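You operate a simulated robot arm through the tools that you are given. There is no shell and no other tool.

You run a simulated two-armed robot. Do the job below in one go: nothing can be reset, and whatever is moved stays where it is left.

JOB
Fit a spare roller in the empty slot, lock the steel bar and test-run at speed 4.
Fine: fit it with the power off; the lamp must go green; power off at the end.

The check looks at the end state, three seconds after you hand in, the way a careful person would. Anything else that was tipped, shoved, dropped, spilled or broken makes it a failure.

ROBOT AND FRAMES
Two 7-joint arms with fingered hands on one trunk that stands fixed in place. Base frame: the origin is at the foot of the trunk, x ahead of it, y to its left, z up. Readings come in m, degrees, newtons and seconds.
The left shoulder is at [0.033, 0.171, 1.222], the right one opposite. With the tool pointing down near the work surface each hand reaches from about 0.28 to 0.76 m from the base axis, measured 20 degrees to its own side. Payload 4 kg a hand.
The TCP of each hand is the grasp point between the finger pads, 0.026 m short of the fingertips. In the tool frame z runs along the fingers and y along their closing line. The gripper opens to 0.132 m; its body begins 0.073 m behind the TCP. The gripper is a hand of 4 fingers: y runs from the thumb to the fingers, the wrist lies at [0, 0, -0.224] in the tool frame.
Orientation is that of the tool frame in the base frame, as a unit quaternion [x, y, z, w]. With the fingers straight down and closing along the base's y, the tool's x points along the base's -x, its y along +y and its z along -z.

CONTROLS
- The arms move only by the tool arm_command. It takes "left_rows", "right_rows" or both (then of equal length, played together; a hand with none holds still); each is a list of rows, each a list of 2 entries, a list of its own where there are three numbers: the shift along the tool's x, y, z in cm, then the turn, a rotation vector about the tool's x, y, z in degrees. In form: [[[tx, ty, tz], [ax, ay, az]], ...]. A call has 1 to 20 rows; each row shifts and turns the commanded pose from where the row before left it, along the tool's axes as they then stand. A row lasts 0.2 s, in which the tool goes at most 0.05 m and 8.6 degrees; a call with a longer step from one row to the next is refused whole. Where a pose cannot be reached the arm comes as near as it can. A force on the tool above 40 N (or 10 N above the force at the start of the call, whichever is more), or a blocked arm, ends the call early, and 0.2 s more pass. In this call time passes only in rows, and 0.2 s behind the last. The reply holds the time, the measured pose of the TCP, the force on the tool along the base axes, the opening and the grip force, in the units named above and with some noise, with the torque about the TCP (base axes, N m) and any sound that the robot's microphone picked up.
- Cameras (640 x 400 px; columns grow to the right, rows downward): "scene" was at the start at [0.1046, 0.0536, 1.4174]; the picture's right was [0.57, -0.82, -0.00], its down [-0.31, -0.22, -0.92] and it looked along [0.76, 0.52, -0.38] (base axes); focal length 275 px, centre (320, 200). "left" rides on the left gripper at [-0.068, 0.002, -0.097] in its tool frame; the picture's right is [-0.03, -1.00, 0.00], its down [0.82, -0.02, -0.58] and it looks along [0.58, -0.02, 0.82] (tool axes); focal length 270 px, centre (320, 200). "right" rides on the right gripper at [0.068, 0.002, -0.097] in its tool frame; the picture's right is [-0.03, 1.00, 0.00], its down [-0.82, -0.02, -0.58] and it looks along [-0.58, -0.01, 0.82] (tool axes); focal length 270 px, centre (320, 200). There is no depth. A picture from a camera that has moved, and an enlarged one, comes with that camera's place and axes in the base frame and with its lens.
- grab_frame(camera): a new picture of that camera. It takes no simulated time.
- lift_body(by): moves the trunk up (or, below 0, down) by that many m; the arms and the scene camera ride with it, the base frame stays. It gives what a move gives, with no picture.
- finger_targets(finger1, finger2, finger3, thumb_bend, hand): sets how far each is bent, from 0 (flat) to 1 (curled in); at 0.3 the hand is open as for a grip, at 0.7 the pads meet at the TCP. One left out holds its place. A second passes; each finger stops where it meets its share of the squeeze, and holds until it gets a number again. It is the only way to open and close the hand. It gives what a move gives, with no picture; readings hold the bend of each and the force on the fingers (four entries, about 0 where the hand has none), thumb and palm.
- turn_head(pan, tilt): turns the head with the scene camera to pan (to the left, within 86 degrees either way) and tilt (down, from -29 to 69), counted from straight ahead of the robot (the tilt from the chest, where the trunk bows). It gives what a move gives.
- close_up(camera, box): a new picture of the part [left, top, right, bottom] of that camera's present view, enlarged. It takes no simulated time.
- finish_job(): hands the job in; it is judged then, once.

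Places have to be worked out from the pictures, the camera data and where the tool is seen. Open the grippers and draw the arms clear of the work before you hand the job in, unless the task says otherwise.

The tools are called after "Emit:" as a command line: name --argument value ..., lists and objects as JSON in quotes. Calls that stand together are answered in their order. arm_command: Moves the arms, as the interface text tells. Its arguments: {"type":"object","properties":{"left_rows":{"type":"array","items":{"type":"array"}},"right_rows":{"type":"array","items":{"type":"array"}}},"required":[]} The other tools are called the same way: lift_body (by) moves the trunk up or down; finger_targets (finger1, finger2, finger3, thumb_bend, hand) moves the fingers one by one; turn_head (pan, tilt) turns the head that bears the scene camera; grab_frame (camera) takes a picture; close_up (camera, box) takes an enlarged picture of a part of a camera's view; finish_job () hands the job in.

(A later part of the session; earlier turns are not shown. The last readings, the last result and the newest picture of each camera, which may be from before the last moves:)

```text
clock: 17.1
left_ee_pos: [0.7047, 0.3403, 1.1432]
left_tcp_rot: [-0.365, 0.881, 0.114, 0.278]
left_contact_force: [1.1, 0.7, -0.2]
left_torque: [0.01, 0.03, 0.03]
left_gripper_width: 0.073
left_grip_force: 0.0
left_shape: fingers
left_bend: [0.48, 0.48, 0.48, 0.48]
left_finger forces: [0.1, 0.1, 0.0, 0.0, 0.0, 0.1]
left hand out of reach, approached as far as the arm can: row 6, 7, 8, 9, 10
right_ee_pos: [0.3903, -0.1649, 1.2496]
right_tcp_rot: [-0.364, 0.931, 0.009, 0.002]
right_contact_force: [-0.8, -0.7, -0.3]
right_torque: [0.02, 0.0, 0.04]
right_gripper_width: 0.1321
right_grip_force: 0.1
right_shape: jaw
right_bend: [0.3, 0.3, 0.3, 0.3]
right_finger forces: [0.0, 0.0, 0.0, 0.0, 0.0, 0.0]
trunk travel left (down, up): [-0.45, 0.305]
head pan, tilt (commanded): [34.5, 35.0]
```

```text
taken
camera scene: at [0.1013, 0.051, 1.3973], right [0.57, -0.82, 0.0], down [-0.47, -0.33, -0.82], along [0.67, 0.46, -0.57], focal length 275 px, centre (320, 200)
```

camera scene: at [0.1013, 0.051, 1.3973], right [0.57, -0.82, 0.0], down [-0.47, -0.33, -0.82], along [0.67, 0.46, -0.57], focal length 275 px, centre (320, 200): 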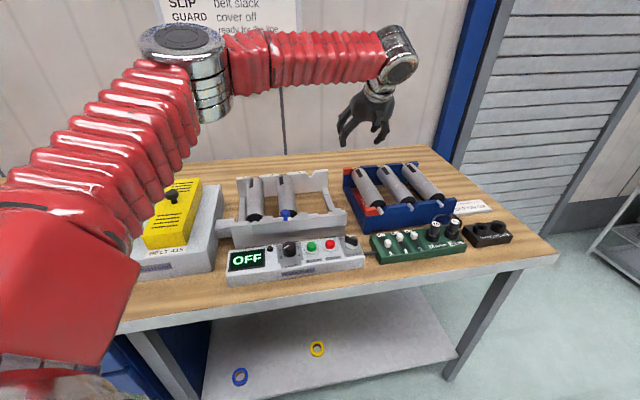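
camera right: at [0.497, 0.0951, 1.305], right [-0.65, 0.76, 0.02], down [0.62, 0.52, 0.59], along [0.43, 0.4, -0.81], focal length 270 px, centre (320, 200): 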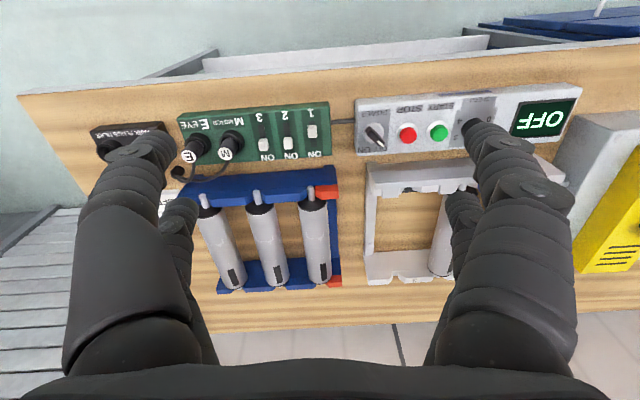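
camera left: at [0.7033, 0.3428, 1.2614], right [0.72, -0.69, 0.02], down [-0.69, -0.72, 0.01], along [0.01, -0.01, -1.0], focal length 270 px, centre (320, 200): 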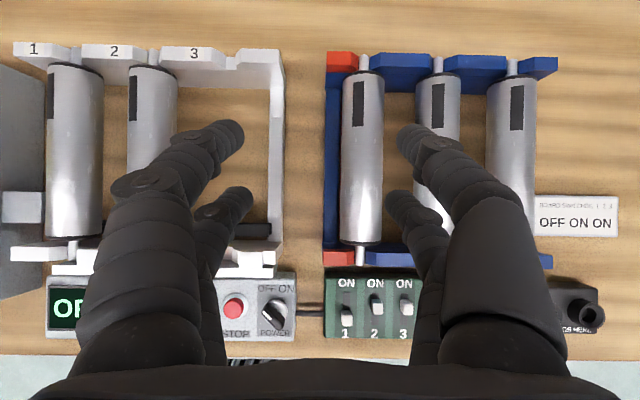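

The left hand stopped at about (0.705, 0.340), short of the target, while the elbow is still well bent – so it is the wrist orientation, not arm length, that limits. I probe by yawing the tool back toward 0° at the commanded spot, still high above everything.

Emit:
arm_command --left_rows '[[[0, 0, 0], [4.3, 0, 6.14]], [[0, 0, 0], [4.3, 0, 6.14]], [[0, 0, 0], [4.3, 0, 6.14]], [[0, 0, 0], [4.3, 0, 6.14]]]'

Emit:
grab_frame --camera "scene"

```text
clock: 18.1
left_ee_pos: [0.7058, 0.3417, 1.1431]
left_tcp_rot: [-0.123, 0.946, 0.039, 0.298]
left_contact_force: [-1.5, 0.0, 0.2]
left_torque: [-0.02, -0.01, 0.01]
left_gripper_width: 0.0729
left_grip_force: 0.1
left_shape: fingers
left_bend: [0.48, 0.48, 0.48, 0.48]
left_finger forces: [0.1, 0.1, 0.1, 0.0, 0.1, 0.0]
right_ee_pos: [0.3894, -0.1658, 1.2503]
right_tcp_rot: [-0.364, 0.932, 0.009, 0.002]
right_contact_force: [0.0, 0.3, -0.7]
right_torque: [-0.01, 0.04, -0.02]
right_gripper_width: 0.1318
right_grip_force: 0.1
right_shape: jaw
right_bend: [0.3, 0.3, 0.3, 0.3]
right_finger forces: [0.1, 0.0, 0.1, 0.0, 0.0, 0.0]
trunk travel left (down, up): [-0.45, 0.305]
head pan, tilt (commanded): [34.5, 35.0]
```

```text
taken
camera scene: at [0.1008, 0.051, 1.3974], right [0.57, -0.82, 0.0], down [-0.47, -0.33, -0.82], along [0.67, 0.46, -0.57], focal length 275 px, centre (320, 200)
```

scene: 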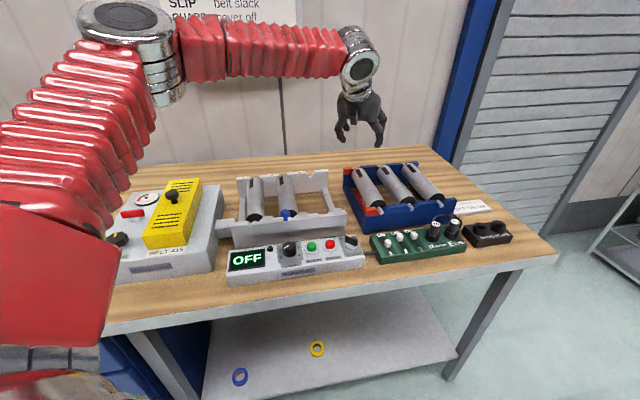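

The yaw turned freely to about 15° while the position held. From here I try moving on toward the rack to see whether the spot is reachable with this yaw.

Emit:
arm_command --left_rows '[[[-1.0, -2.95, 1.4], [0, 0, 0]], [[-1.0, -2.95, 1.4], [0, 0, 0]], [[-1.0, -2.95, 1.4], [0, 0, 0]], [[-1.0, -2.95, 1.4], [0, 0, 0]]]'

Emit:
grab_frame --camera "scene"

```text
clock: 19.1
left_ee_pos: [0.7359, 0.2794, 1.1229]
left_tcp_rot: [-0.126, 0.945, 0.039, 0.299]
left_contact_force: [-0.9, 0.7, -0.2]
left_torque: [-0.01, -0.04, 0.02]
left_gripper_width: 0.0726
left_grip_force: 0.0
left_shape: fingers
left_bend: [0.48, 0.48, 0.48, 0.48]
left_finger forces: [0.1, 0.0, 0.0, 0.0, 0.0, 0.0]
left hand out of reach, approached as far as the arm can: row 2, 3, 4
right_ee_pos: [0.391, -0.1652, 1.2498]
right_tcp_rot: [-0.364, 0.932, 0.01, 0.002]
right_contact_force: [0.0, 0.3, 0.5]
right_torque: [-0.02, 0.02, 0.01]
right_gripper_width: 0.1317
right_grip_force: 0.1
right_shape: jaw
right_bend: [0.3, 0.3, 0.3, 0.3]
right_finger forces: [0.0, 0.0, 0.0, 0.0, 0.0, 0.0]
trunk travel left (down, up): [-0.45, 0.305]
head pan, tilt (commanded): [34.5, 35.0]
```

```text
taken
camera scene: at [0.1017, 0.0514, 1.3973], right [0.57, -0.82, 0.0], down [-0.47, -0.33, -0.82], along [0.67, 0.46, -0.57], focal length 275 px, centre (320, 200)
```

scene: 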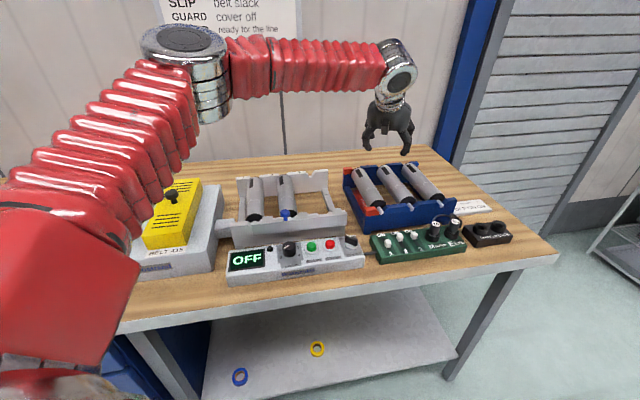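

The wrist seems to stop at the same spot in both tests. I test whether the reach grows closer to the work surface: lower 7 cm (tips stay ~3 cm over the rollers) and then push outward.

Emit:
arm_command --left_rows '[[[2.0, 0, 2.87], [0, 0, 0]], [[2.0, 0, 2.87], [0, 0, 0]], [[-2.46, 0, 1.72], [0, 0, 0]], [[-2.46, 0, 1.72], [0, 0, 0]]]'

Emit:
grab_frame --camera "scene"

Emit:
grab_frame --camera "left"

```text
clock: 20.1
left_ee_pos: [0.7468, 0.3172, 1.0671]
left_tcp_rot: [-0.125, 0.945, 0.039, 0.3]
left_contact_force: [0.3, -0.6, 0.3]
left_torque: [0.01, 0.03, -0.01]
left_gripper_width: 0.0729
left_grip_force: 0.0
left_shape: fingers
left_bend: [0.48, 0.48, 0.48, 0.48]
left_finger forces: [0.1, 0.0, 0.0, 0.0, 0.0, 0.0]
left hand out of reach, approached as far as the arm can: row 2, 3, 4
right_ee_pos: [0.3908, -0.1662, 1.2508]
right_tcp_rot: [-0.364, 0.931, 0.009, 0.002]
right_contact_force: [-0.2, 0.2, 0.2]
right_torque: [-0.01, -0.01, 0.0]
right_gripper_width: 0.1319
right_grip_force: 0.0
right_shape: jaw
right_bend: [0.3, 0.3, 0.3, 0.3]
right_finger forces: [0.1, 0.1, 0.0, 0.0, 0.0, 0.1]
trunk travel left (down, up): [-0.45, 0.305]
head pan, tilt (commanded): [34.5, 35.0]
```

```text
taken
camera scene: at [0.1011, 0.0509, 1.3974], right [0.57, -0.82, 0.0], down [-0.47, -0.32, -0.82], along [0.67, 0.46, -0.57], focal length 275 px, centre (320, 200)
```

scene: 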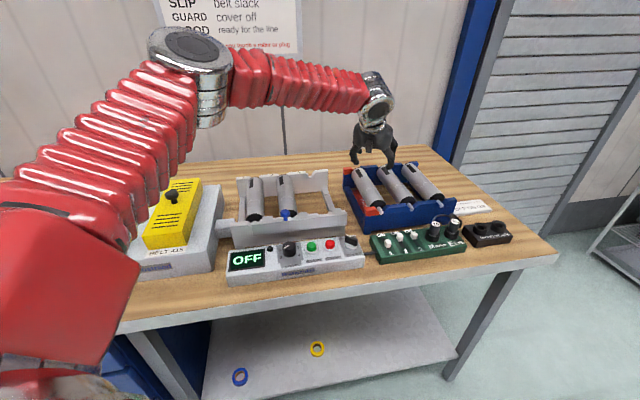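

```text
taken
camera left: at [0.7467, 0.3199, 1.1868], right [0.28, -0.96, 0.02], down [-0.96, -0.28, 0.0], along [0.0, -0.02, -1.0], focal length 270 px, centre (320, 200)
```

left: 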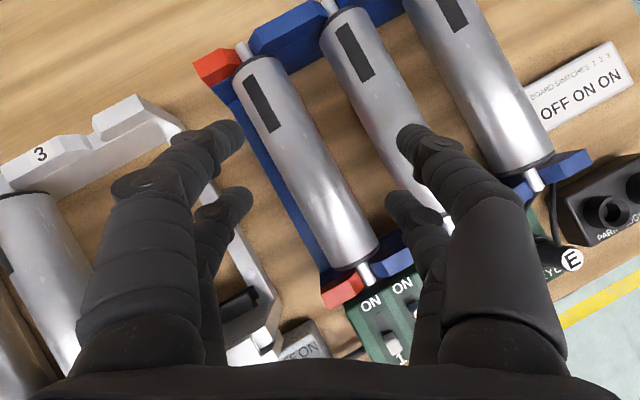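

The limiting direction is along the forearm with the elbow held up and to the left. I try a different trunk height: raise it 0.15 m (safe, hands rise with it) and then test the reach again.

Emit:
lift_body --by 0.15

Emit:
arm_command --left_rows '[[[2.0, 0, 2.87], [0, 0, 0]], [[2.0, 0, 2.87], [0, 0, 0]], [[2.0, 0, 2.87], [0, 0, 0]], [[0, -3, 0], [0, 0, 0]], [[-2.46, 0, 1.72], [0, 0, 0]], [[-2.46, 0, 1.72], [0, 0, 0]]]'

Emit:
grab_frame --camera "scene"

```text
clock: 21.9
left_ee_pos: [0.7398, 0.319, 1.2402]
left_tcp_rot: [-0.125, 0.94, 0.036, 0.315]
left_contact_force: [0.1, -0.1, 0.1]
left_torque: [-0.02, 0.04, 0.04]
left_gripper_width: 0.0729
left_grip_force: 0.1
left_shape: fingers
left_bend: [0.48, 0.48, 0.48, 0.48]
left_finger forces: [0.0, 0.1, 0.0, 0.1, 0.0, 0.0]
right_ee_pos: [0.389, -0.1669, 1.4021]
right_tcp_rot: [-0.364, 0.932, 0.01, 0.002]
right_contact_force: [-0.3, 0.1, -0.1]
right_torque: [-0.01, 0.0, -0.01]
right_gripper_width: 0.132
right_grip_force: 0.0
right_shape: jaw
right_bend: [0.3, 0.3, 0.3, 0.3]
right_finger forces: [0.0, 0.0, 0.0, 0.0, 0.0, 0.1]
trunk travel left (down, up): [-0.6, 0.155]
head pan, tilt (commanded): [34.5, 35.0]
```

```text
clock: 23.3
left_ee_pos: [0.7292, 0.3412, 1.1749]
left_tcp_rot: [-0.126, 0.94, 0.036, 0.315]
left_contact_force: [-0.4, -0.3, -0.5]
left_torque: [0.02, -0.02, 0.03]
left_gripper_width: 0.0733
left_grip_force: 0.0
left_shape: fingers
left_bend: [0.48, 0.48, 0.48, 0.48]
left_finger forces: [0.0, 0.0, 0.0, 0.1, 0.0, 0.0]
left hand out of reach, approached as far as the arm can: row 1, 2, 3, 4, 5, 6
right_ee_pos: [0.3886, -0.167, 1.401]
right_tcp_rot: [-0.364, 0.931, 0.009, 0.004]
right_contact_force: [-0.2, -0.3, 0.1]
right_torque: [-0.01, 0.02, -0.02]
right_gripper_width: 0.1322
right_grip_force: 0.1
right_shape: jaw
right_bend: [0.3, 0.3, 0.3, 0.3]
right_finger forces: [0.0, 0.0, 0.0, 0.0, 0.1, 0.0]
trunk travel left (down, up): [-0.6, 0.155]
head pan, tilt (commanded): [34.5, 35.0]
```

```text
taken
camera scene: at [0.0863, 0.0504, 1.5481], right [0.57, -0.82, 0.0], down [-0.47, -0.32, -0.82], along [0.67, 0.46, -0.57], focal length 275 px, centre (320, 200)
```

scene: 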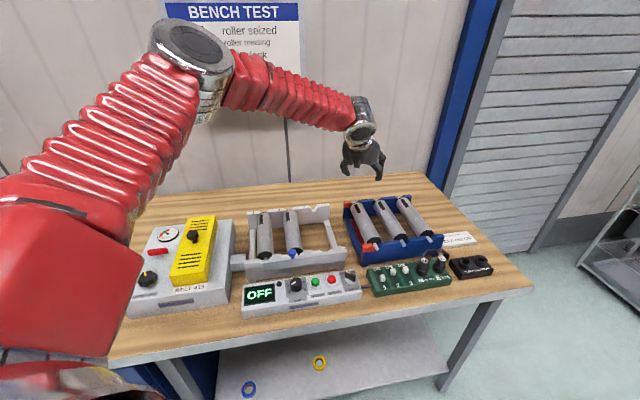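

Raised trunk is worse. Earlier the wrist reached furthest when it was above the shoulder, so lowering the trunk should help. I first pull the left hand back and up, then lower the trunk in steps while keeping the hands high.

Emit:
arm_command --left_rows '[[[-0.34, 0, -3.87], [0, 0, 0]], [[-0.34, 0, -3.87], [0, 0, 0]], [[-0.34, 0, -3.87], [0, 0, 0]], [[-0.34, 0, -3.87], [0, 0, 0]], [[-0.34, 0, -3.87], [0, 0, 0]], [[-0.34, 0, -3.87], [0, 0, 0]]]'

Emit:
lift_body --by -0.2

Emit:
grab_frame --camera "scene"

```text
clock: 24.7
left_ee_pos: [0.6078, 0.3122, 1.3749]
left_tcp_rot: [-0.126, 0.94, 0.037, 0.315]
left_contact_force: [-1.0, 0.7, 0.4]
left_torque: [0.03, -0.03, -0.01]
left_gripper_width: 0.0728
left_grip_force: 0.0
left_shape: fingers
left_bend: [0.48, 0.48, 0.48, 0.48]
left_finger forces: [0.0, 0.1, 0.0, 0.0, 0.1, 0.1]
right_ee_pos: [0.387, -0.1679, 1.4011]
right_tcp_rot: [-0.364, 0.931, 0.01, 0.002]
right_contact_force: [-0.3, 0.4, 0.2]
right_torque: [0.01, -0.02, -0.04]
right_gripper_width: 0.132
right_grip_force: 0.2
right_shape: jaw
right_bend: [0.3, 0.3, 0.3, 0.3]
right_finger forces: [0.0, 0.0, 0.0, 0.0, 0.1, 0.0]
trunk travel left (down, up): [-0.6, 0.155]
head pan, tilt (commanded): [34.5, 35.0]
```

```text
clock: 26.9
left_ee_pos: [0.6083, 0.3113, 1.1752]
left_tcp_rot: [-0.126, 0.94, 0.037, 0.315]
left_contact_force: [-0.3, 0.2, 0.0]
left_torque: [0.01, -0.01, 0.02]
left_gripper_width: 0.0728
left_grip_force: 0.1
left_shape: fingers
left_bend: [0.48, 0.48, 0.48, 0.48]
left_finger forces: [0.1, 0.1, 0.0, 0.0, 0.1, 0.1]
right_ee_pos: [0.388, -0.1666, 1.202]
right_tcp_rot: [-0.364, 0.931, 0.008, 0.004]
right_contact_force: [0.1, 0.5, -0.3]
right_torque: [0.0, -0.04, 0.0]
right_gripper_width: 0.1319
right_grip_force: 0.0
right_shape: jaw
right_bend: [0.3, 0.3, 0.3, 0.3]
right_finger forces: [0.1, 0.1, 0.0, 0.1, 0.0, 0.1]
trunk travel left (down, up): [-0.4, 0.355]
head pan, tilt (commanded): [34.5, 35.0]
```

```text
taken
camera scene: at [0.1104, 0.0507, 1.3471], right [0.57, -0.82, 0.0], down [-0.47, -0.32, -0.82], along [0.67, 0.46, -0.57], focal length 275 px, centre (320, 200)
```

scene: 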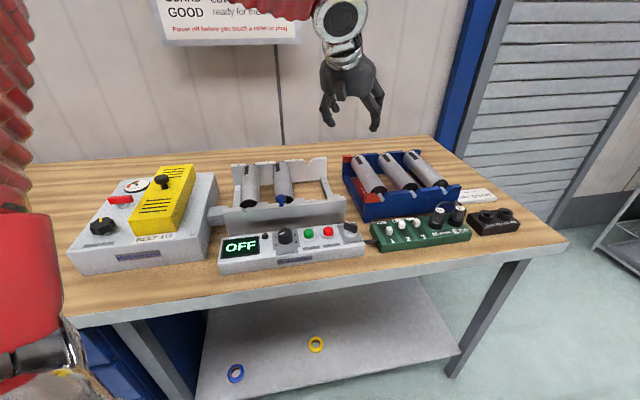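

Trunk is now 5 cm below the starting height. I raise both hands 0.2 m and lower the trunk by another 0.25 m.

Emit:
arm_command --left_rows '[[[-2.35, 0, -3.24], [0, 0, 0]], [[-2.35, 0, -3.24], [0, 0, 0]], [[-2.35, 0, -3.24], [0, 0, 0]], [[-2.35, 0, -3.24], [0, 0, 0]], [[-2.35, 0, -3.24], [0, 0, 0]]]' --right_rows '[[[0, 0, -4], [0, 0, 0]], [[0, 0, -4], [0, 0, 0]], [[0, 0, -4], [0, 0, 0]], [[0, 0, -4], [0, 0, 0]], [[0, 0, -4], [0, 0, 0]]]'

Emit:
lift_body --by -0.25

Emit:
grab_frame --camera "scene"

```text
clock: 28.1
left_ee_pos: [0.605, 0.3132, 1.376]
left_tcp_rot: [-0.126, 0.94, 0.036, 0.316]
left_contact_force: [0.2, 0.4, 0.2]
left_torque: [-0.05, -0.04, -0.01]
left_gripper_width: 0.0728
left_grip_force: 0.1
left_shape: fingers
left_bend: [0.48, 0.48, 0.48, 0.48]
left_finger forces: [0.0, 0.0, 0.0, 0.0, 0.0, 0.0]
right_ee_pos: [0.3878, -0.1724, 1.4046]
right_tcp_rot: [-0.365, 0.931, 0.009, 0.003]
right_contact_force: [0.2, -0.1, -0.4]
right_torque: [0.0, 0.0, -0.05]
right_gripper_width: 0.132
right_grip_force: 0.0
right_shape: jaw
right_bend: [0.3, 0.3, 0.3, 0.3]
right_finger forces: [0.0, 0.0, 0.0, 0.0, 0.0, 0.0]
trunk travel left (down, up): [-0.4, 0.355]
head pan, tilt (commanded): [34.5, 35.0]
```

```text
clock: 30.6
left_ee_pos: [0.6033, 0.3127, 1.1235]
left_tcp_rot: [-0.126, 0.94, 0.036, 0.315]
left_contact_force: [-0.3, -0.7, 0.2]
left_torque: [0.03, -0.01, -0.02]
left_gripper_width: 0.0728
left_grip_force: 0.0
left_shape: fingers
left_bend: [0.48, 0.48, 0.48, 0.48]
left_finger forces: [0.0, 0.1, 0.0, 0.0, 0.0, 0.0]
right_ee_pos: [0.4409, -0.171, 1.1128]
right_tcp_rot: [-0.363, 0.93, 0.03, -0.051]
right_contact_force: [-1.2, 0.2, 0.2]
right_torque: [0.02, 0.0, 0.0]
right_gripper_width: 0.1321
right_grip_force: 0.1
right_shape: jaw
right_bend: [0.3, 0.3, 0.3, 0.3]
right_finger forces: [0.0, 0.0, 0.0, 0.0, 0.0, 0.0]
trunk travel left (down, up): [-0.15, 0.605]
head pan, tilt (commanded): [34.5, 35.0]
```

```text
taken
camera scene: at [0.2039, 0.0508, 1.0889], right [0.57, -0.82, 0.0], down [-0.47, -0.32, -0.82], along [0.67, 0.46, -0.57], focal length 275 px, centre (320, 200)
```

scene: 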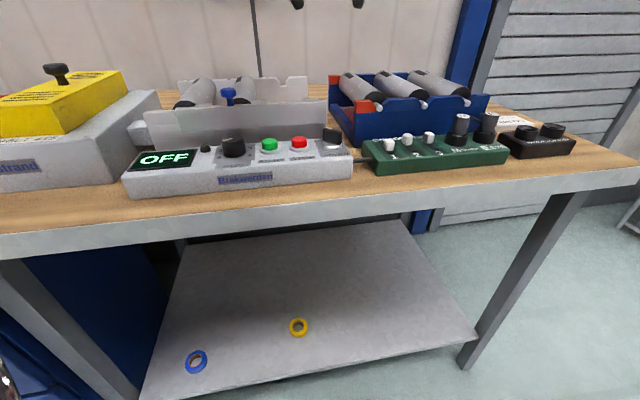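

The trunk also moves forward as it lowers (camera x went from 0.10 to 0.20), so the shoulder is now about 10 cm closer to the bench. I yaw the left hand back to 45° and move toward the rack at a safe height.

Emit:
arm_command --left_rows '[[[0, 0, 0], [-4.48, 0, -6.0]], [[0, 0, 0], [-4.48, 0, -6.0]], [[0, 0, 0], [-4.48, 0, -6.0]], [[0, 0, 0], [-4.48, 0, -6.0]]]'

Emit:
grab_frame --camera "left"

```text
clock: 31.6
left_ee_pos: [0.6054, 0.3117, 1.1221]
left_tcp_rot: [-0.365, 0.877, 0.115, 0.292]
left_contact_force: [0.0, 0.1, 0.9]
left_torque: [-0.04, 0.02, 0.0]
left_gripper_width: 0.073
left_grip_force: 0.0
left_shape: fingers
left_bend: [0.48, 0.48, 0.48, 0.48]
left_finger forces: [0.0, 0.1, 0.0, 0.0, 0.0, 0.1]
right_ee_pos: [0.4425, -0.1703, 1.1108]
right_tcp_rot: [-0.363, 0.93, 0.031, -0.053]
right_contact_force: [0.0, -0.1, -0.1]
right_torque: [-0.01, 0.02, 0.01]
right_gripper_width: 0.1317
right_grip_force: 0.1
right_shape: jaw
right_bend: [0.3, 0.3, 0.3, 0.3]
right_finger forces: [0.0, 0.0, 0.0, 0.0, 0.1, 0.0]
trunk travel left (down, up): [-0.15, 0.605]
head pan, tilt (commanded): [34.5, 35.0]
```

```text
taken
camera left: at [0.6019, 0.3134, 1.2415], right [0.72, -0.69, 0.03], down [-0.69, -0.72, -0.02], along [0.04, 0.0, -1.0], focal length 270 px, centre (320, 200)
```

left: 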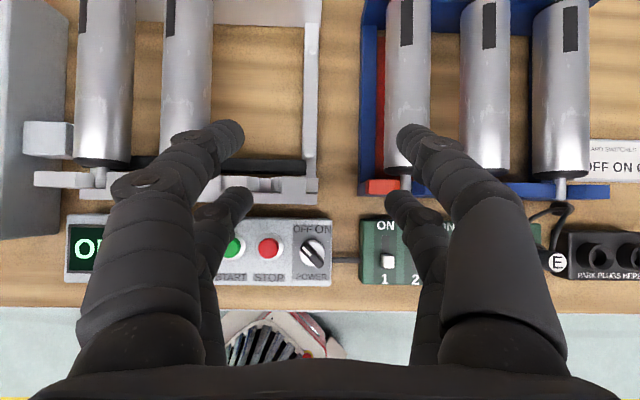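

Good alignment. I now move to hover above the middle spare roller.

Emit:
arm_command --left_rows '[[[-1.8, -3.74, 1.34], [0, 0, 0]], [[-1.8, -3.74, 1.34], [0, 0, 0]], [[-1.8, -3.74, 1.34], [0, 0, 0]], [[-1.8, -3.74, 1.34], [0, 0, 0]], [[-1.8, -3.74, 1.34], [0, 0, 0]]]'

Emit:
grab_frame --camera "left"

Emit:
grab_frame --camera "scene"

```text
clock: 32.8
left_ee_pos: [0.6743, 0.3253, 1.0837]
left_tcp_rot: [-0.366, 0.876, 0.114, 0.293]
left_contact_force: [0.5, 0.6, -0.3]
left_torque: [-0.01, -0.02, -0.01]
left_gripper_width: 0.073
left_grip_force: 0.0
left_shape: fingers
left_bend: [0.48, 0.48, 0.48, 0.48]
left_finger forces: [0.0, 0.0, 0.0, 0.0, 0.0, 0.1]
left hand out of reach, approached as far as the arm can: row 1, 2, 3, 4, 5
right_ee_pos: [0.4421, -0.1701, 1.1127]
right_tcp_rot: [-0.364, 0.93, 0.03, -0.05]
right_contact_force: [0.2, 0.6, 0.2]
right_torque: [0.0, -0.01, 0.0]
right_gripper_width: 0.1319
right_grip_force: 0.1
right_shape: jaw
right_bend: [0.3, 0.3, 0.3, 0.3]
right_finger forces: [0.1, 0.1, 0.0, 0.0, 0.0, 0.1]
trunk travel left (down, up): [-0.15, 0.605]
head pan, tilt (commanded): [34.5, 35.0]
```

```text
taken
camera left: at [0.6716, 0.3265, 1.2037], right [0.72, -0.69, 0.03], down [-0.69, -0.72, -0.02], along [0.04, 0.0, -1.0], focal length 270 px, centre (320, 200)
```

left: 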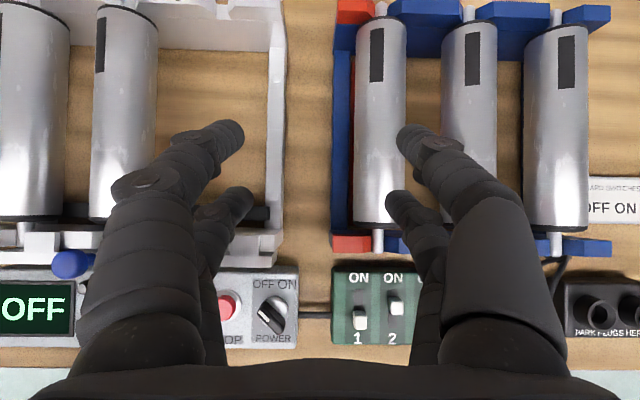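

```text
taken
camera scene: at [0.2044, 0.0508, 1.0887], right [0.57, -0.82, 0.0], down [-0.47, -0.32, -0.82], along [0.67, 0.46, -0.57], focal length 275 px, centre (320, 200)
```

scene: 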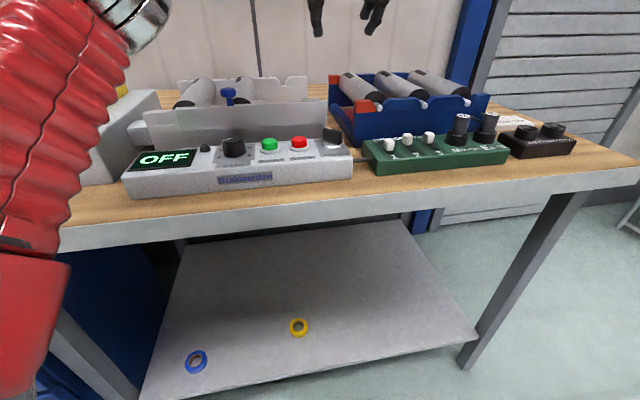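

Still short: the wrist distance stops near 0.58 m whenever the tool is tilted, although the vertical tool earlier got 0.68 m. I test at this spot whether a vertical tool is reachable, raising slightly as I rotate.

Emit:
arm_command --left_rows '[[[0, 0, 0], [0, 7, 0]], [[0, 0, 0], [0, 7, 0]], [[0, 0, 0], [0, 7, 0]], [[0, 0, 0], [0, 7, 0]], [[0, 0, 0], [0, 7, 0]]]'

Emit:
grab_frame --camera "left"

```text
clock: 34.0
left_ee_pos: [0.6299, 0.3564, 1.0551]
left_tcp_rot: [-0.383, 0.924, -0.001, 0.016]
left_contact_force: [0.2, 0.1, -0.9]
left_torque: [0.04, -0.01, -0.01]
left_gripper_width: 0.0727
left_grip_force: 0.0
left_shape: fingers
left_bend: [0.48, 0.48, 0.48, 0.48]
left_finger forces: [0.0, 0.0, 0.0, 0.0, 0.1, 0.0]
left hand out of reach, approached as far as the arm can: row 1, 2, 3, 4, 5
right_ee_pos: [0.4426, -0.1694, 1.111]
right_tcp_rot: [-0.363, 0.93, 0.03, -0.051]
right_contact_force: [0.4, 0.6, -0.9]
right_torque: [0.03, 0.04, -0.02]
right_gripper_width: 0.1321
right_grip_force: 0.1
right_shape: jaw
right_bend: [0.3, 0.3, 0.3, 0.3]
right_finger forces: [0.0, 0.0, 0.0, 0.0, 0.0, 0.0]
trunk travel left (down, up): [-0.15, 0.605]
head pan, tilt (commanded): [34.5, 35.0]
```

```text
taken
camera left: at [0.6751, 0.405, 1.154], right [0.72, -0.69, 0.02], down [-0.58, -0.6, 0.55], along [-0.37, -0.41, -0.83], focal length 270 px, centre (320, 200)
```

left: 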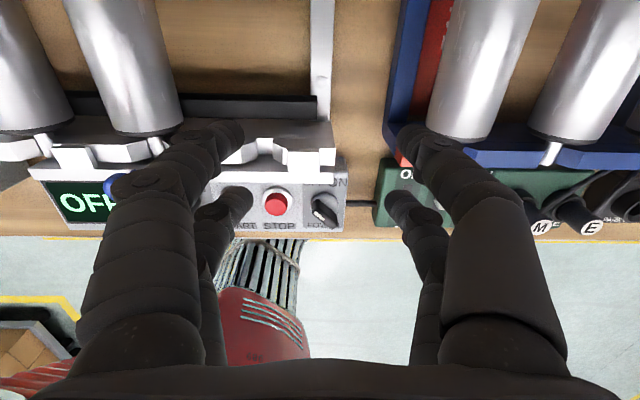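

I look at the arm itself to understand which joint is limiting.

Emit:
turn_head --pan 45 --tilt 0

Emit:
grab_frame --camera "scene"

Emit:
grab_frame --camera "right"

```text
clock: 35.0
left_ee_pos: [0.6309, 0.3555, 1.0539]
left_tcp_rot: [-0.381, 0.924, -0.001, 0.018]
left_contact_force: [-0.3, 0.4, 0.8]
left_torque: [0.03, -0.02, -0.03]
left_gripper_width: 0.073
left_grip_force: 0.1
left_shape: fingers
left_bend: [0.48, 0.48, 0.48, 0.48]
left_finger forces: [0.0, 0.1, 0.0, 0.0, 0.0, 0.1]
right_ee_pos: [0.4408, -0.1698, 1.1113]
right_tcp_rot: [-0.363, 0.93, 0.03, -0.051]
right_contact_force: [-0.3, -0.5, -0.1]
right_torque: [0.01, 0.01, -0.03]
right_gripper_width: 0.1318
right_grip_force: 0.0
right_shape: jaw
right_bend: [0.3, 0.3, 0.3, 0.3]
right_finger forces: [0.0, 0.1, 0.0, 0.1, 0.1, 0.0]
trunk travel left (down, up): [-0.15, 0.605]
head pan, tilt (commanded): [45.0, 0.0]
```

```text
taken
camera scene: at [0.1957, 0.0645, 1.1447], right [0.71, -0.71, 0.0], down [0.0, 0.0, -1.0], along [0.71, 0.71, 0.0], focal length 275 px, centre (320, 200)
```

scene: 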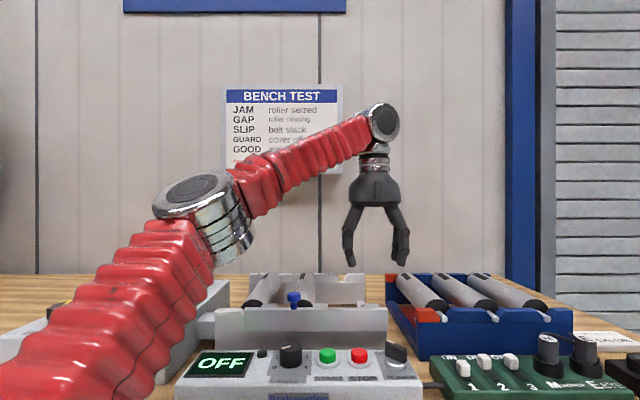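

```text
taken
camera right: at [0.4024, -0.2175, 1.2128], right [-0.65, 0.75, 0.09], down [0.68, 0.53, 0.51], along [0.34, 0.4, -0.85], focal length 270 px, centre (320, 200)
```

right: 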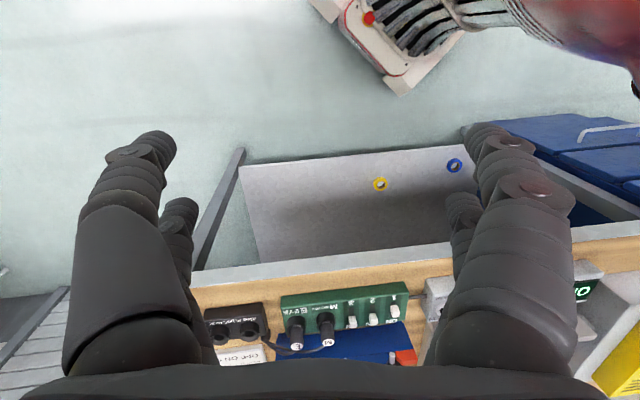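

The limit appears to be the upper arm's inward swing (elbow stays ≥~0.19 m outside the shoulder). Tilting the hand 30° forward and rolling it 20° about the roller axis brings the wrist left and back, into reach. I apply that orientation here, clear of everything, and raise a little.

Emit:
arm_command --left_rows '[[[0, 0, -2.0], [6.8, 0, 0]], [[0, 0, -1.0], [6.8, 0, 0]], [[0, 0, 0], [6.8, 0, 0]], [[0, 0, 0], [0, -7.1, 0]], [[0, 0, 0], [0, -7.1, 0]], [[0, 0, 0], [0, -7.1, 0]], [[0, 0, 0], [0, -7.1, 0]]]'

Emit:
grab_frame --camera "left"

Emit:
grab_frame --camera "scene"

```text
clock: 36.6
left_ee_pos: [0.6285, 0.3549, 1.0847]
left_tcp_rot: [-0.402, 0.861, -0.067, 0.305]
left_contact_force: [0.1, -0.4, -0.3]
left_torque: [-0.05, -0.02, 0.02]
left_gripper_width: 0.073
left_grip_force: 0.1
left_shape: fingers
left_bend: [0.48, 0.48, 0.48, 0.48]
left_finger forces: [0.0, 0.0, 0.1, 0.1, 0.0, 0.0]
right_ee_pos: [0.442, -0.1699, 1.1104]
right_tcp_rot: [-0.363, 0.93, 0.031, -0.051]
right_contact_force: [-0.1, -1.0, 0.1]
right_torque: [0.01, -0.02, 0.02]
right_gripper_width: 0.1317
right_grip_force: 0.1
right_shape: jaw
right_bend: [0.3, 0.3, 0.3, 0.3]
right_finger forces: [0.0, 0.0, 0.1, 0.0, 0.1, 0.1]
trunk travel left (down, up): [-0.15, 0.605]
head pan, tilt (commanded): [45.0, 0.0]
```

```text
taken
camera left: at [0.6058, 0.3955, 1.195], right [0.66, -0.65, 0.37], down [-0.72, -0.69, 0.09], along [0.2, -0.33, -0.92], focal length 270 px, centre (320, 200)
```

left: 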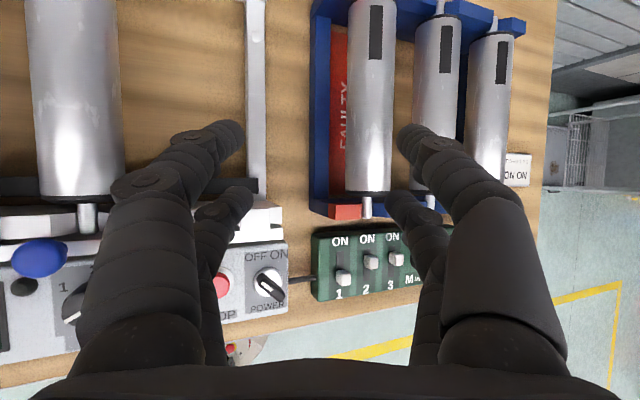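

```text
taken
camera scene: at [0.1953, 0.0644, 1.1449], right [0.71, -0.71, 0.0], down [0.0, 0.0, -1.0], along [0.71, 0.71, 0.0], focal length 275 px, centre (320, 200)
```

scene: 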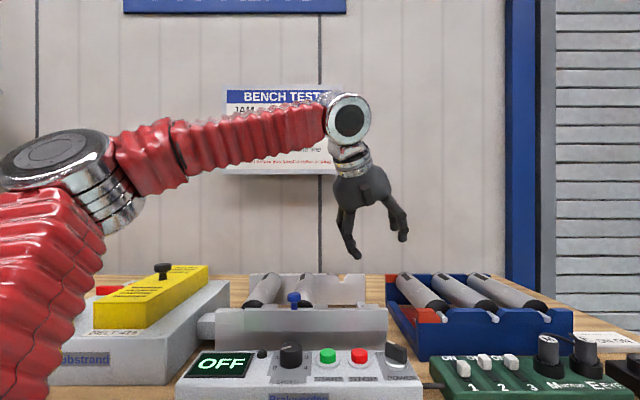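

The orientation is reached easily. Now I move to hover over the middle spare roller at z≈1.07.

Emit:
arm_command --left_rows '[[[-0.16, -3.71, 1.92], [0, 0, 0]], [[-0.16, -3.71, 1.92], [0, 0, 0]], [[-0.16, -3.71, 1.92], [0, 0, 0]], [[-0.16, -3.71, 1.92], [0, 0, 0]], [[-0.16, -3.71, 1.92], [0, 0, 0]]]'

Emit:
grab_frame --camera "left"

Emit:
grab_frame --camera "scene"

```text
clock: 37.8
left_ee_pos: [0.7407, 0.298, 1.0753]
left_tcp_rot: [-0.403, 0.861, -0.066, 0.302]
left_contact_force: [1.0, 0.3, -1.9]
left_torque: [0.02, -0.01, 0.0]
left_gripper_width: 0.0731
left_grip_force: 0.1
left_shape: fingers
left_bend: [0.48, 0.48, 0.48, 0.48]
left_finger forces: [0.0, 0.0, 0.0, 0.0, 0.0, 0.0]
left hand out of reach, approached as far as the arm can: row 3, 4, 5
right_ee_pos: [0.4433, -0.1704, 1.1097]
right_tcp_rot: [-0.364, 0.929, 0.03, -0.053]
right_contact_force: [0.5, -0.6, -0.6]
right_torque: [0.02, 0.01, -0.03]
right_gripper_width: 0.1318
right_grip_force: 0.0
right_shape: jaw
right_bend: [0.3, 0.3, 0.3, 0.3]
right_finger forces: [0.1, 0.1, 0.0, 0.1, 0.0, 0.0]
trunk travel left (down, up): [-0.15, 0.605]
head pan, tilt (commanded): [45.0, 0.0]
```

```text
taken
camera left: at [0.7171, 0.3376, 1.185], right [0.67, -0.65, 0.37], down [-0.72, -0.69, 0.09], along [0.19, -0.33, -0.92], focal length 270 px, centre (320, 200)
```

left: 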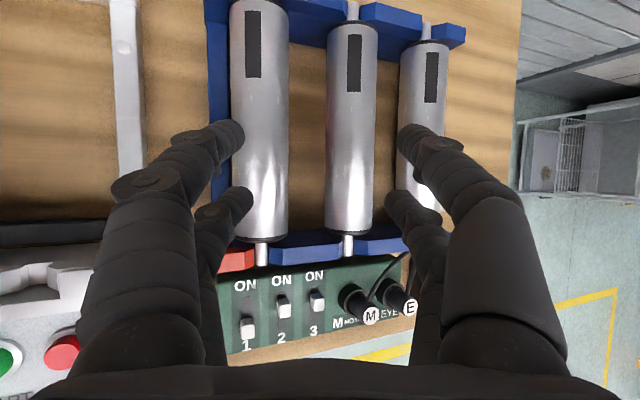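

```text
taken
camera scene: at [0.1974, 0.0644, 1.1443], right [0.71, -0.71, 0.0], down [0.0, 0.0, -1.0], along [0.71, 0.71, 0.0], focal length 275 px, centre (320, 200)
```

scene: 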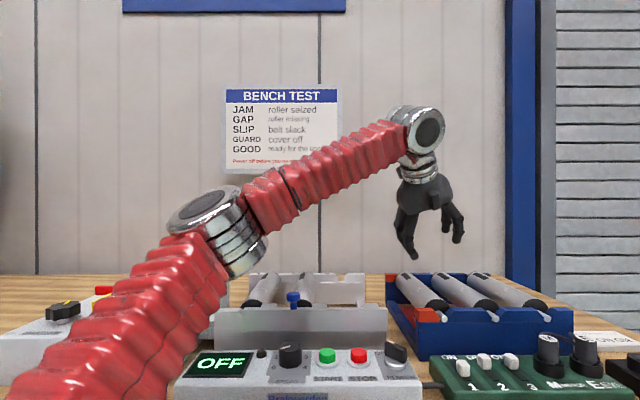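

The hand stopped at about u=0.313, just short. From the limit points I fitted the wrist's reachable boundary; a roll of about 27° and approaching along the tool axis (from upper left) should make the grasp point reachable. First I zoom in to localise the spare roller precisely from here.

Emit:
close_up --camera "left" --box '[200, 0, 480, 170]'

Emit:
close_up --camera "left" --box '[200, 150, 480, 320]'

Emit:
close_up --camera "scene" --box '[360, 240, 600, 400]'

```text
2.29 times, centred on (340, 85) of left
camera zoom: at [0.7171, 0.3376, 1.185], right [0.67, -0.65, 0.37], down [-0.72, -0.69, 0.09], along [0.19, -0.33, -0.92], focal length 618 px, centre (274, 463)
```

zoom: 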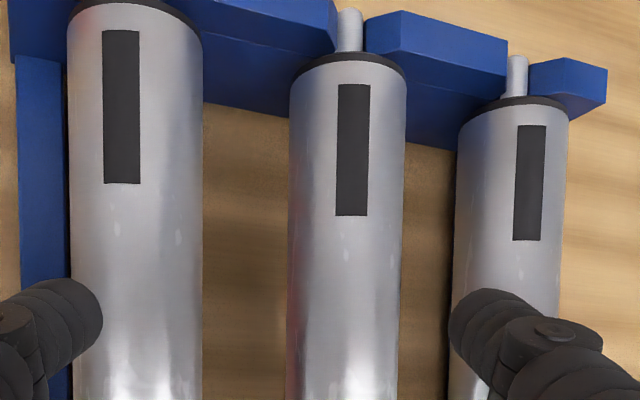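

```text
2.29 times, centred on (340, 235) of left
camera zoom: at [0.7171, 0.3376, 1.185], right [0.67, -0.65, 0.37], down [-0.72, -0.69, 0.09], along [0.19, -0.33, -0.92], focal length 618 px, centre (274, 120)
```

zoom: 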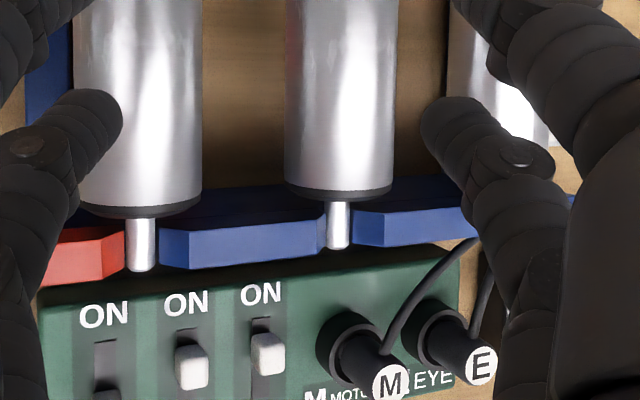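

```text
2.50 times, centred on (480, 320) of scene
camera zoom: at [0.1974, 0.0644, 1.1443], right [0.71, -0.71, 0.0], down [0.0, 0.0, -1.0], along [0.71, 0.71, 0.0], focal length 686 px, centre (-80, -100)
```

zoom: 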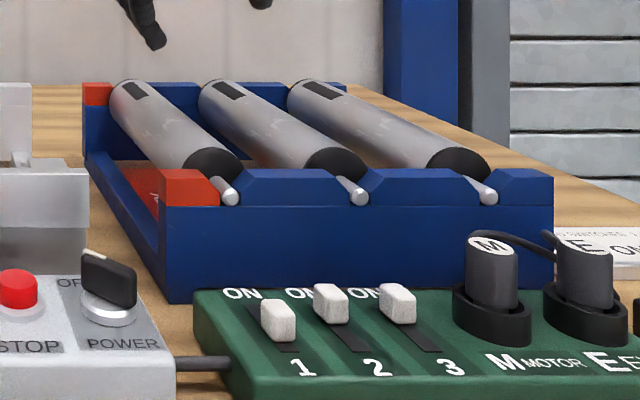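

From these views the middle spare's axis is at u≈0.397, z≈0.944, radius ≈2.5 cm, body from w≈0.691 to 0.878. I back off toward the robot and set a better grasp orientation (yaw −10°, tilt 38°, roll 20°), which should bring the grasp inside the reachable zone.

Emit:
arm_command --left_rows '[[[3.3, -0.55, -0.73], [0, 0, 0]], [[3.3, -0.55, -0.73], [0, 0, 0]], [[0, 0, 0], [2.33, 1.79, 4.04]], [[0, 0, 0], [2.33, 1.79, 4.04]], [[0, 0, 0], [0, -8.2, 0]]]'

Emit:
finger_targets --hand "left" --finger1 0.52 --finger2 0.52 --finger3 0.44 --thumb_bend 0.44

Emit:
grab_frame --camera "left"

Emit:
turn_head --pan 34 --tilt 12

Emit:
grab_frame --camera "scene"

```text
clock: 39.0
left_ee_pos: [0.7108, 0.2762, 1.0661]
left_tcp_rot: [-0.332, 0.869, -0.069, 0.359]
left_contact_force: [0.5, -0.7, -0.9]
left_torque: [0.01, 0.01, 0.0]
left_gripper_width: 0.0729
left_grip_force: 0.0
left_shape: fingers
left_bend: [0.48, 0.48, 0.48, 0.48]
left_finger forces: [0.0, 0.0, 0.0, 0.0, 0.1, 0.0]
left hand out of reach, approached as far as the arm can: row 1, 2
right_ee_pos: [0.443, -0.1716, 1.1116]
right_tcp_rot: [-0.362, 0.93, 0.03, -0.051]
right_contact_force: [-0.3, 0.4, -0.4]
right_torque: [0.02, 0.02, 0.0]
right_gripper_width: 0.1321
right_grip_force: 0.0
right_shape: jaw
right_bend: [0.3, 0.3, 0.3, 0.3]
right_finger forces: [0.0, 0.1, 0.1, 0.0, 0.0, 0.0]
trunk travel left (down, up): [-0.15, 0.605]
head pan, tilt (commanded): [45.0, 0.0]
```

```text
clock: 40.0
left_ee_pos: [0.711, 0.2753, 1.0649]
left_tcp_rot: [-0.332, 0.869, -0.069, 0.36]
left_contact_force: [0.5, 1.5, 0.0]
left_torque: [-0.02, -0.01, -0.02]
left_gripper_width: 0.0729
left_grip_force: 0.1
left_shape: fingers
left_bend: [0.52, 0.52, 0.44, 0.44]
left_finger forces: [0.1, 0.1, 0.0, 0.0, 0.1, 0.1]
right_ee_pos: [0.4422, -0.1703, 1.1118]
right_tcp_rot: [-0.363, 0.93, 0.031, -0.051]
right_contact_force: [0.5, 0.2, -0.9]
right_torque: [0.03, 0.01, 0.01]
right_gripper_width: 0.1319
right_grip_force: 0.1
right_shape: jaw
right_bend: [0.3, 0.3, 0.3, 0.3]
right_finger forces: [0.1, 0.1, 0.0, 0.0, 0.1, 0.0]
trunk travel left (down, up): [-0.15, 0.605]
head pan, tilt (commanded): [45.0, 0.0]
```

```text
taken
camera left: at [0.6815, 0.309, 1.1766], right [0.54, -0.75, 0.37], down [-0.8, -0.59, -0.04], along [0.25, -0.28, -0.93], focal length 270 px, centre (320, 200)
```

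left: 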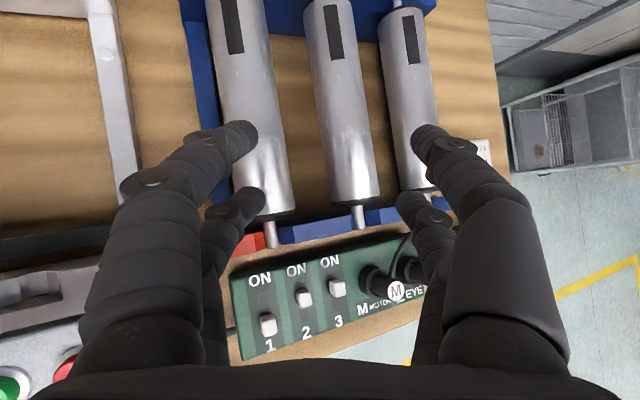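

```text
clock: 40.8
left_ee_pos: [0.7118, 0.2755, 1.0665]
left_tcp_rot: [-0.332, 0.87, -0.069, 0.359]
left_contact_force: [-0.3, 0.7, -0.4]
left_torque: [-0.02, -0.02, 0.0]
left_gripper_width: 0.0727
left_grip_force: 0.0
left_shape: fingers
left_bend: [0.52, 0.52, 0.44, 0.44]
left_finger forces: [0.0, 0.1, 0.0, 0.0, 0.0, 0.0]
right_ee_pos: [0.4423, -0.1701, 1.1113]
right_tcp_rot: [-0.362, 0.93, 0.031, -0.051]
right_contact_force: [-0.8, 0.0, 0.0]
right_torque: [-0.04, -0.01, -0.02]
right_gripper_width: 0.1319
right_grip_force: 0.0
right_shape: jaw
right_bend: [0.3, 0.3, 0.3, 0.3]
right_finger forces: [0.0, 0.0, 0.0, 0.0, 0.0, 0.0]
trunk travel left (down, up): [-0.15, 0.605]
head pan, tilt (commanded): [34.0, 12.0]
```

```text
taken
camera scene: at [0.2092, 0.0531, 1.1256], right [0.56, -0.83, 0.0], down [-0.17, -0.12, -0.98], along [0.81, 0.55, -0.21], focal length 275 px, centre (320, 200)
```

scene: 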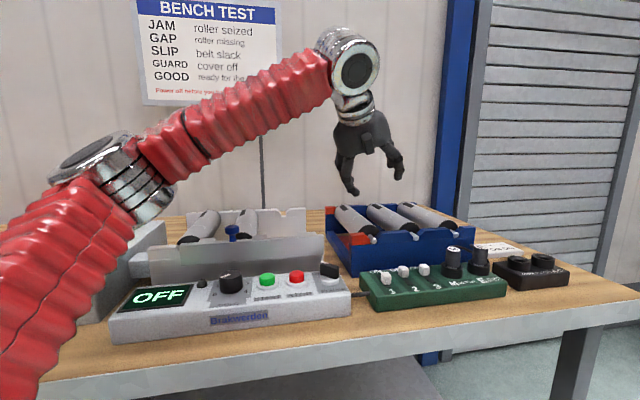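

The orientation is good and the wrist is well inside the reachable zone. I move to a pre-approach point 12 cm back along the tool axis from the grasp and check alignment in the hand camera.

Emit:
arm_command --left_rows '[[[0.97, -1.38, 1.83], [0, 0, 0]], [[0.97, -1.38, 1.83], [0, 0, 0]]]'

Emit:
grab_frame --camera "left"

Emit:
close_up --camera "left" --box '[180, 0, 460, 175]'

Emit:
close_up --camera "left" --box '[180, 120, 460, 295]'

```text
clock: 41.4
left_ee_pos: [0.7395, 0.245, 1.038]
left_tcp_rot: [-0.332, 0.87, -0.07, 0.359]
left_contact_force: [-0.3, -0.4, -0.4]
left_torque: [-0.01, 0.02, -0.04]
left_gripper_width: 0.0729
left_grip_force: 0.0
left_shape: fingers
left_bend: [0.52, 0.52, 0.44, 0.44]
left_finger forces: [0.2, 0.0, 0.1, 0.0, 0.0, 0.0]
right_ee_pos: [0.4406, -0.17, 1.1121]
right_tcp_rot: [-0.362, 0.93, 0.031, -0.051]
right_contact_force: [0.1, 1.2, 0.3]
right_torque: [0.0, 0.01, -0.03]
right_gripper_width: 0.1318
right_grip_force: 0.2
right_shape: jaw
right_bend: [0.3, 0.3, 0.3, 0.3]
right_finger forces: [0.0, 0.0, 0.0, 0.1, 0.1, 0.0]
trunk travel left (down, up): [-0.15, 0.605]
head pan, tilt (commanded): [34.0, 12.0]
```

```text
taken
camera left: at [0.7101, 0.28, 1.1487], right [0.54, -0.75, 0.37], down [-0.8, -0.6, -0.04], along [0.25, -0.28, -0.93], focal length 270 px, centre (320, 200)
```

left: 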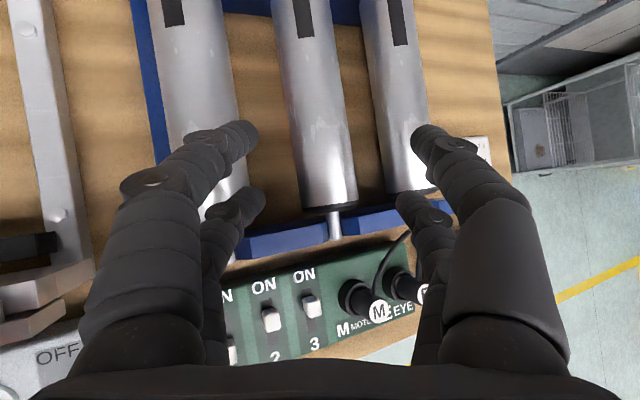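

```text
2.29 times, centred on (320, 88) of left
camera zoom: at [0.7101, 0.28, 1.1487], right [0.54, -0.75, 0.37], down [-0.8, -0.6, -0.04], along [0.25, -0.28, -0.93], focal length 618 px, centre (320, 457)
```

zoom: 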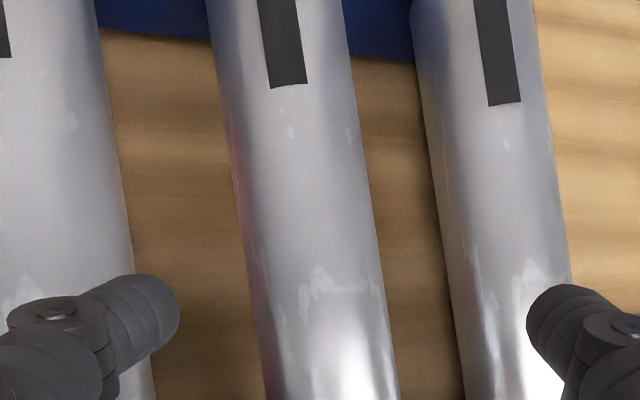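

```text
2.29 times, centred on (320, 208) of left
camera zoom: at [0.7101, 0.28, 1.1487], right [0.54, -0.75, 0.37], down [-0.8, -0.6, -0.04], along [0.25, -0.28, -0.93], focal length 618 px, centre (320, 183)
```

zoom: 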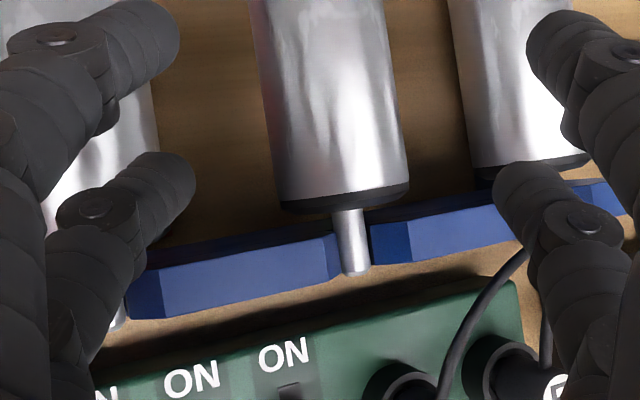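

Measured against the approach axis, the roller lies about 3 mm to the left, and because of the 10° yaw the front/back digits need slightly different openings to clear the neighbour. I set those bends, shift 3 mm left and advance 4 cm along the tool axis.

Emit:
finger_targets --hand "left" --finger1 0.496 --finger2 0.544 --finger3 0.47 --thumb_bend 0.48

Emit:
arm_command --left_rows '[[[0, 0.32, 1.0], [0, 0, 0]], [[0, 0, 1.5], [0, 0, 0]], [[0, 0, 1.5], [0, 0, 0]]]'

Emit:
grab_frame --camera "left"

Emit:
close_up --camera "left" --box '[180, 40, 460, 215]'

Emit:
close_up --camera "scene" --box '[310, 120, 490, 260]'

```text
clock: 42.4
left_ee_pos: [0.7392, 0.2458, 1.038]
left_tcp_rot: [-0.331, 0.87, -0.069, 0.36]
left_contact_force: [-0.6, 0.5, 0.2]
left_torque: [0.01, 0.03, 0.0]
left_gripper_width: 0.0704
left_grip_force: 0.1
left_shape: fingers
left_bend: [0.49, 0.54, 0.47, 0.48]
left_finger forces: [0.0, 0.0, 0.0, 0.0, 0.1, 0.1]
right_ee_pos: [0.4418, -0.1695, 1.1106]
right_tcp_rot: [-0.363, 0.93, 0.03, -0.052]
right_contact_force: [0.3, -0.4, 0.3]
right_torque: [0.0, -0.01, 0.0]
right_gripper_width: 0.1319
right_grip_force: 0.0
right_shape: jaw
right_bend: [0.3, 0.3, 0.3, 0.3]
right_finger forces: [0.0, 0.0, 0.0, 0.1, 0.1, 0.0]
trunk travel left (down, up): [-0.15, 0.605]
head pan, tilt (commanded): [34.0, 12.0]
```

```text
clock: 43.2
left_ee_pos: [0.7651, 0.2518, 1.0069]
left_tcp_rot: [-0.331, 0.87, -0.07, 0.36]
left_contact_force: [0.0, -0.1, 0.5]
left_torque: [0.03, 0.0, 0.01]
left_gripper_width: 0.0711
left_grip_force: 0.1
left_shape: fingers
left_bend: [0.49, 0.54, 0.47, 0.48]
left_finger forces: [0.0, 0.1, 0.1, 0.0, 0.1, 0.1]
right_ee_pos: [0.4412, -0.1701, 1.1117]
right_tcp_rot: [-0.363, 0.93, 0.03, -0.051]
right_contact_force: [-0.5, 0.1, -0.6]
right_torque: [-0.04, 0.0, 0.03]
right_gripper_width: 0.1321
right_grip_force: 0.1
right_shape: jaw
right_bend: [0.3, 0.3, 0.3, 0.3]
right_finger forces: [0.0, 0.0, 0.0, 0.1, 0.0, 0.0]
trunk travel left (down, up): [-0.15, 0.605]
head pan, tilt (commanded): [34.0, 12.0]
```

```text
taken
camera left: at [0.7351, 0.2865, 1.1169], right [0.54, -0.75, 0.37], down [-0.8, -0.59, -0.04], along [0.25, -0.28, -0.93], focal length 270 px, centre (320, 200)
```

left: 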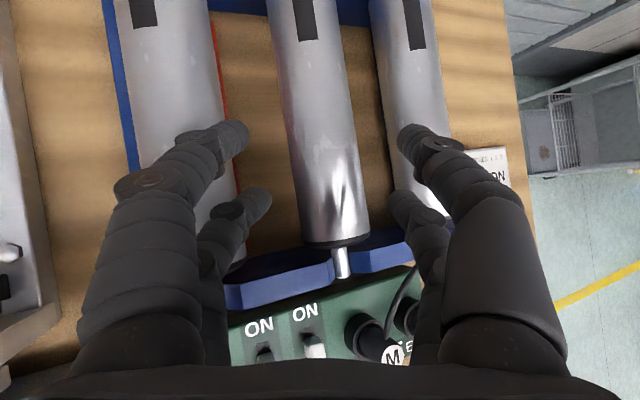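

```text
2.29 times, centred on (320, 128) of left
camera zoom: at [0.7351, 0.2865, 1.1169], right [0.54, -0.75, 0.37], down [-0.8, -0.59, -0.04], along [0.25, -0.28, -0.93], focal length 618 px, centre (320, 366)
```

zoom: 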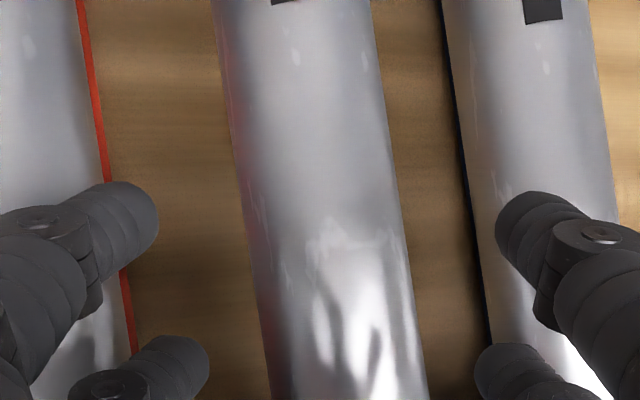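

```text
2.86 times, centred on (400, 190) of scene
camera zoom: at [0.2095, 0.053, 1.1254], right [0.56, -0.83, 0.0], down [-0.17, -0.12, -0.98], along [0.81, 0.55, -0.21], focal length 784 px, centre (91, 229)
```

zoom: 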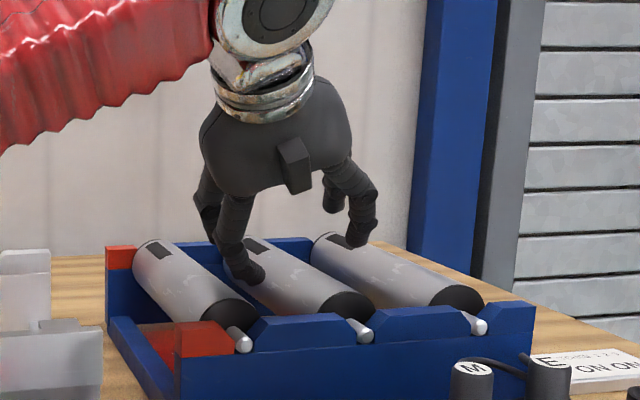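

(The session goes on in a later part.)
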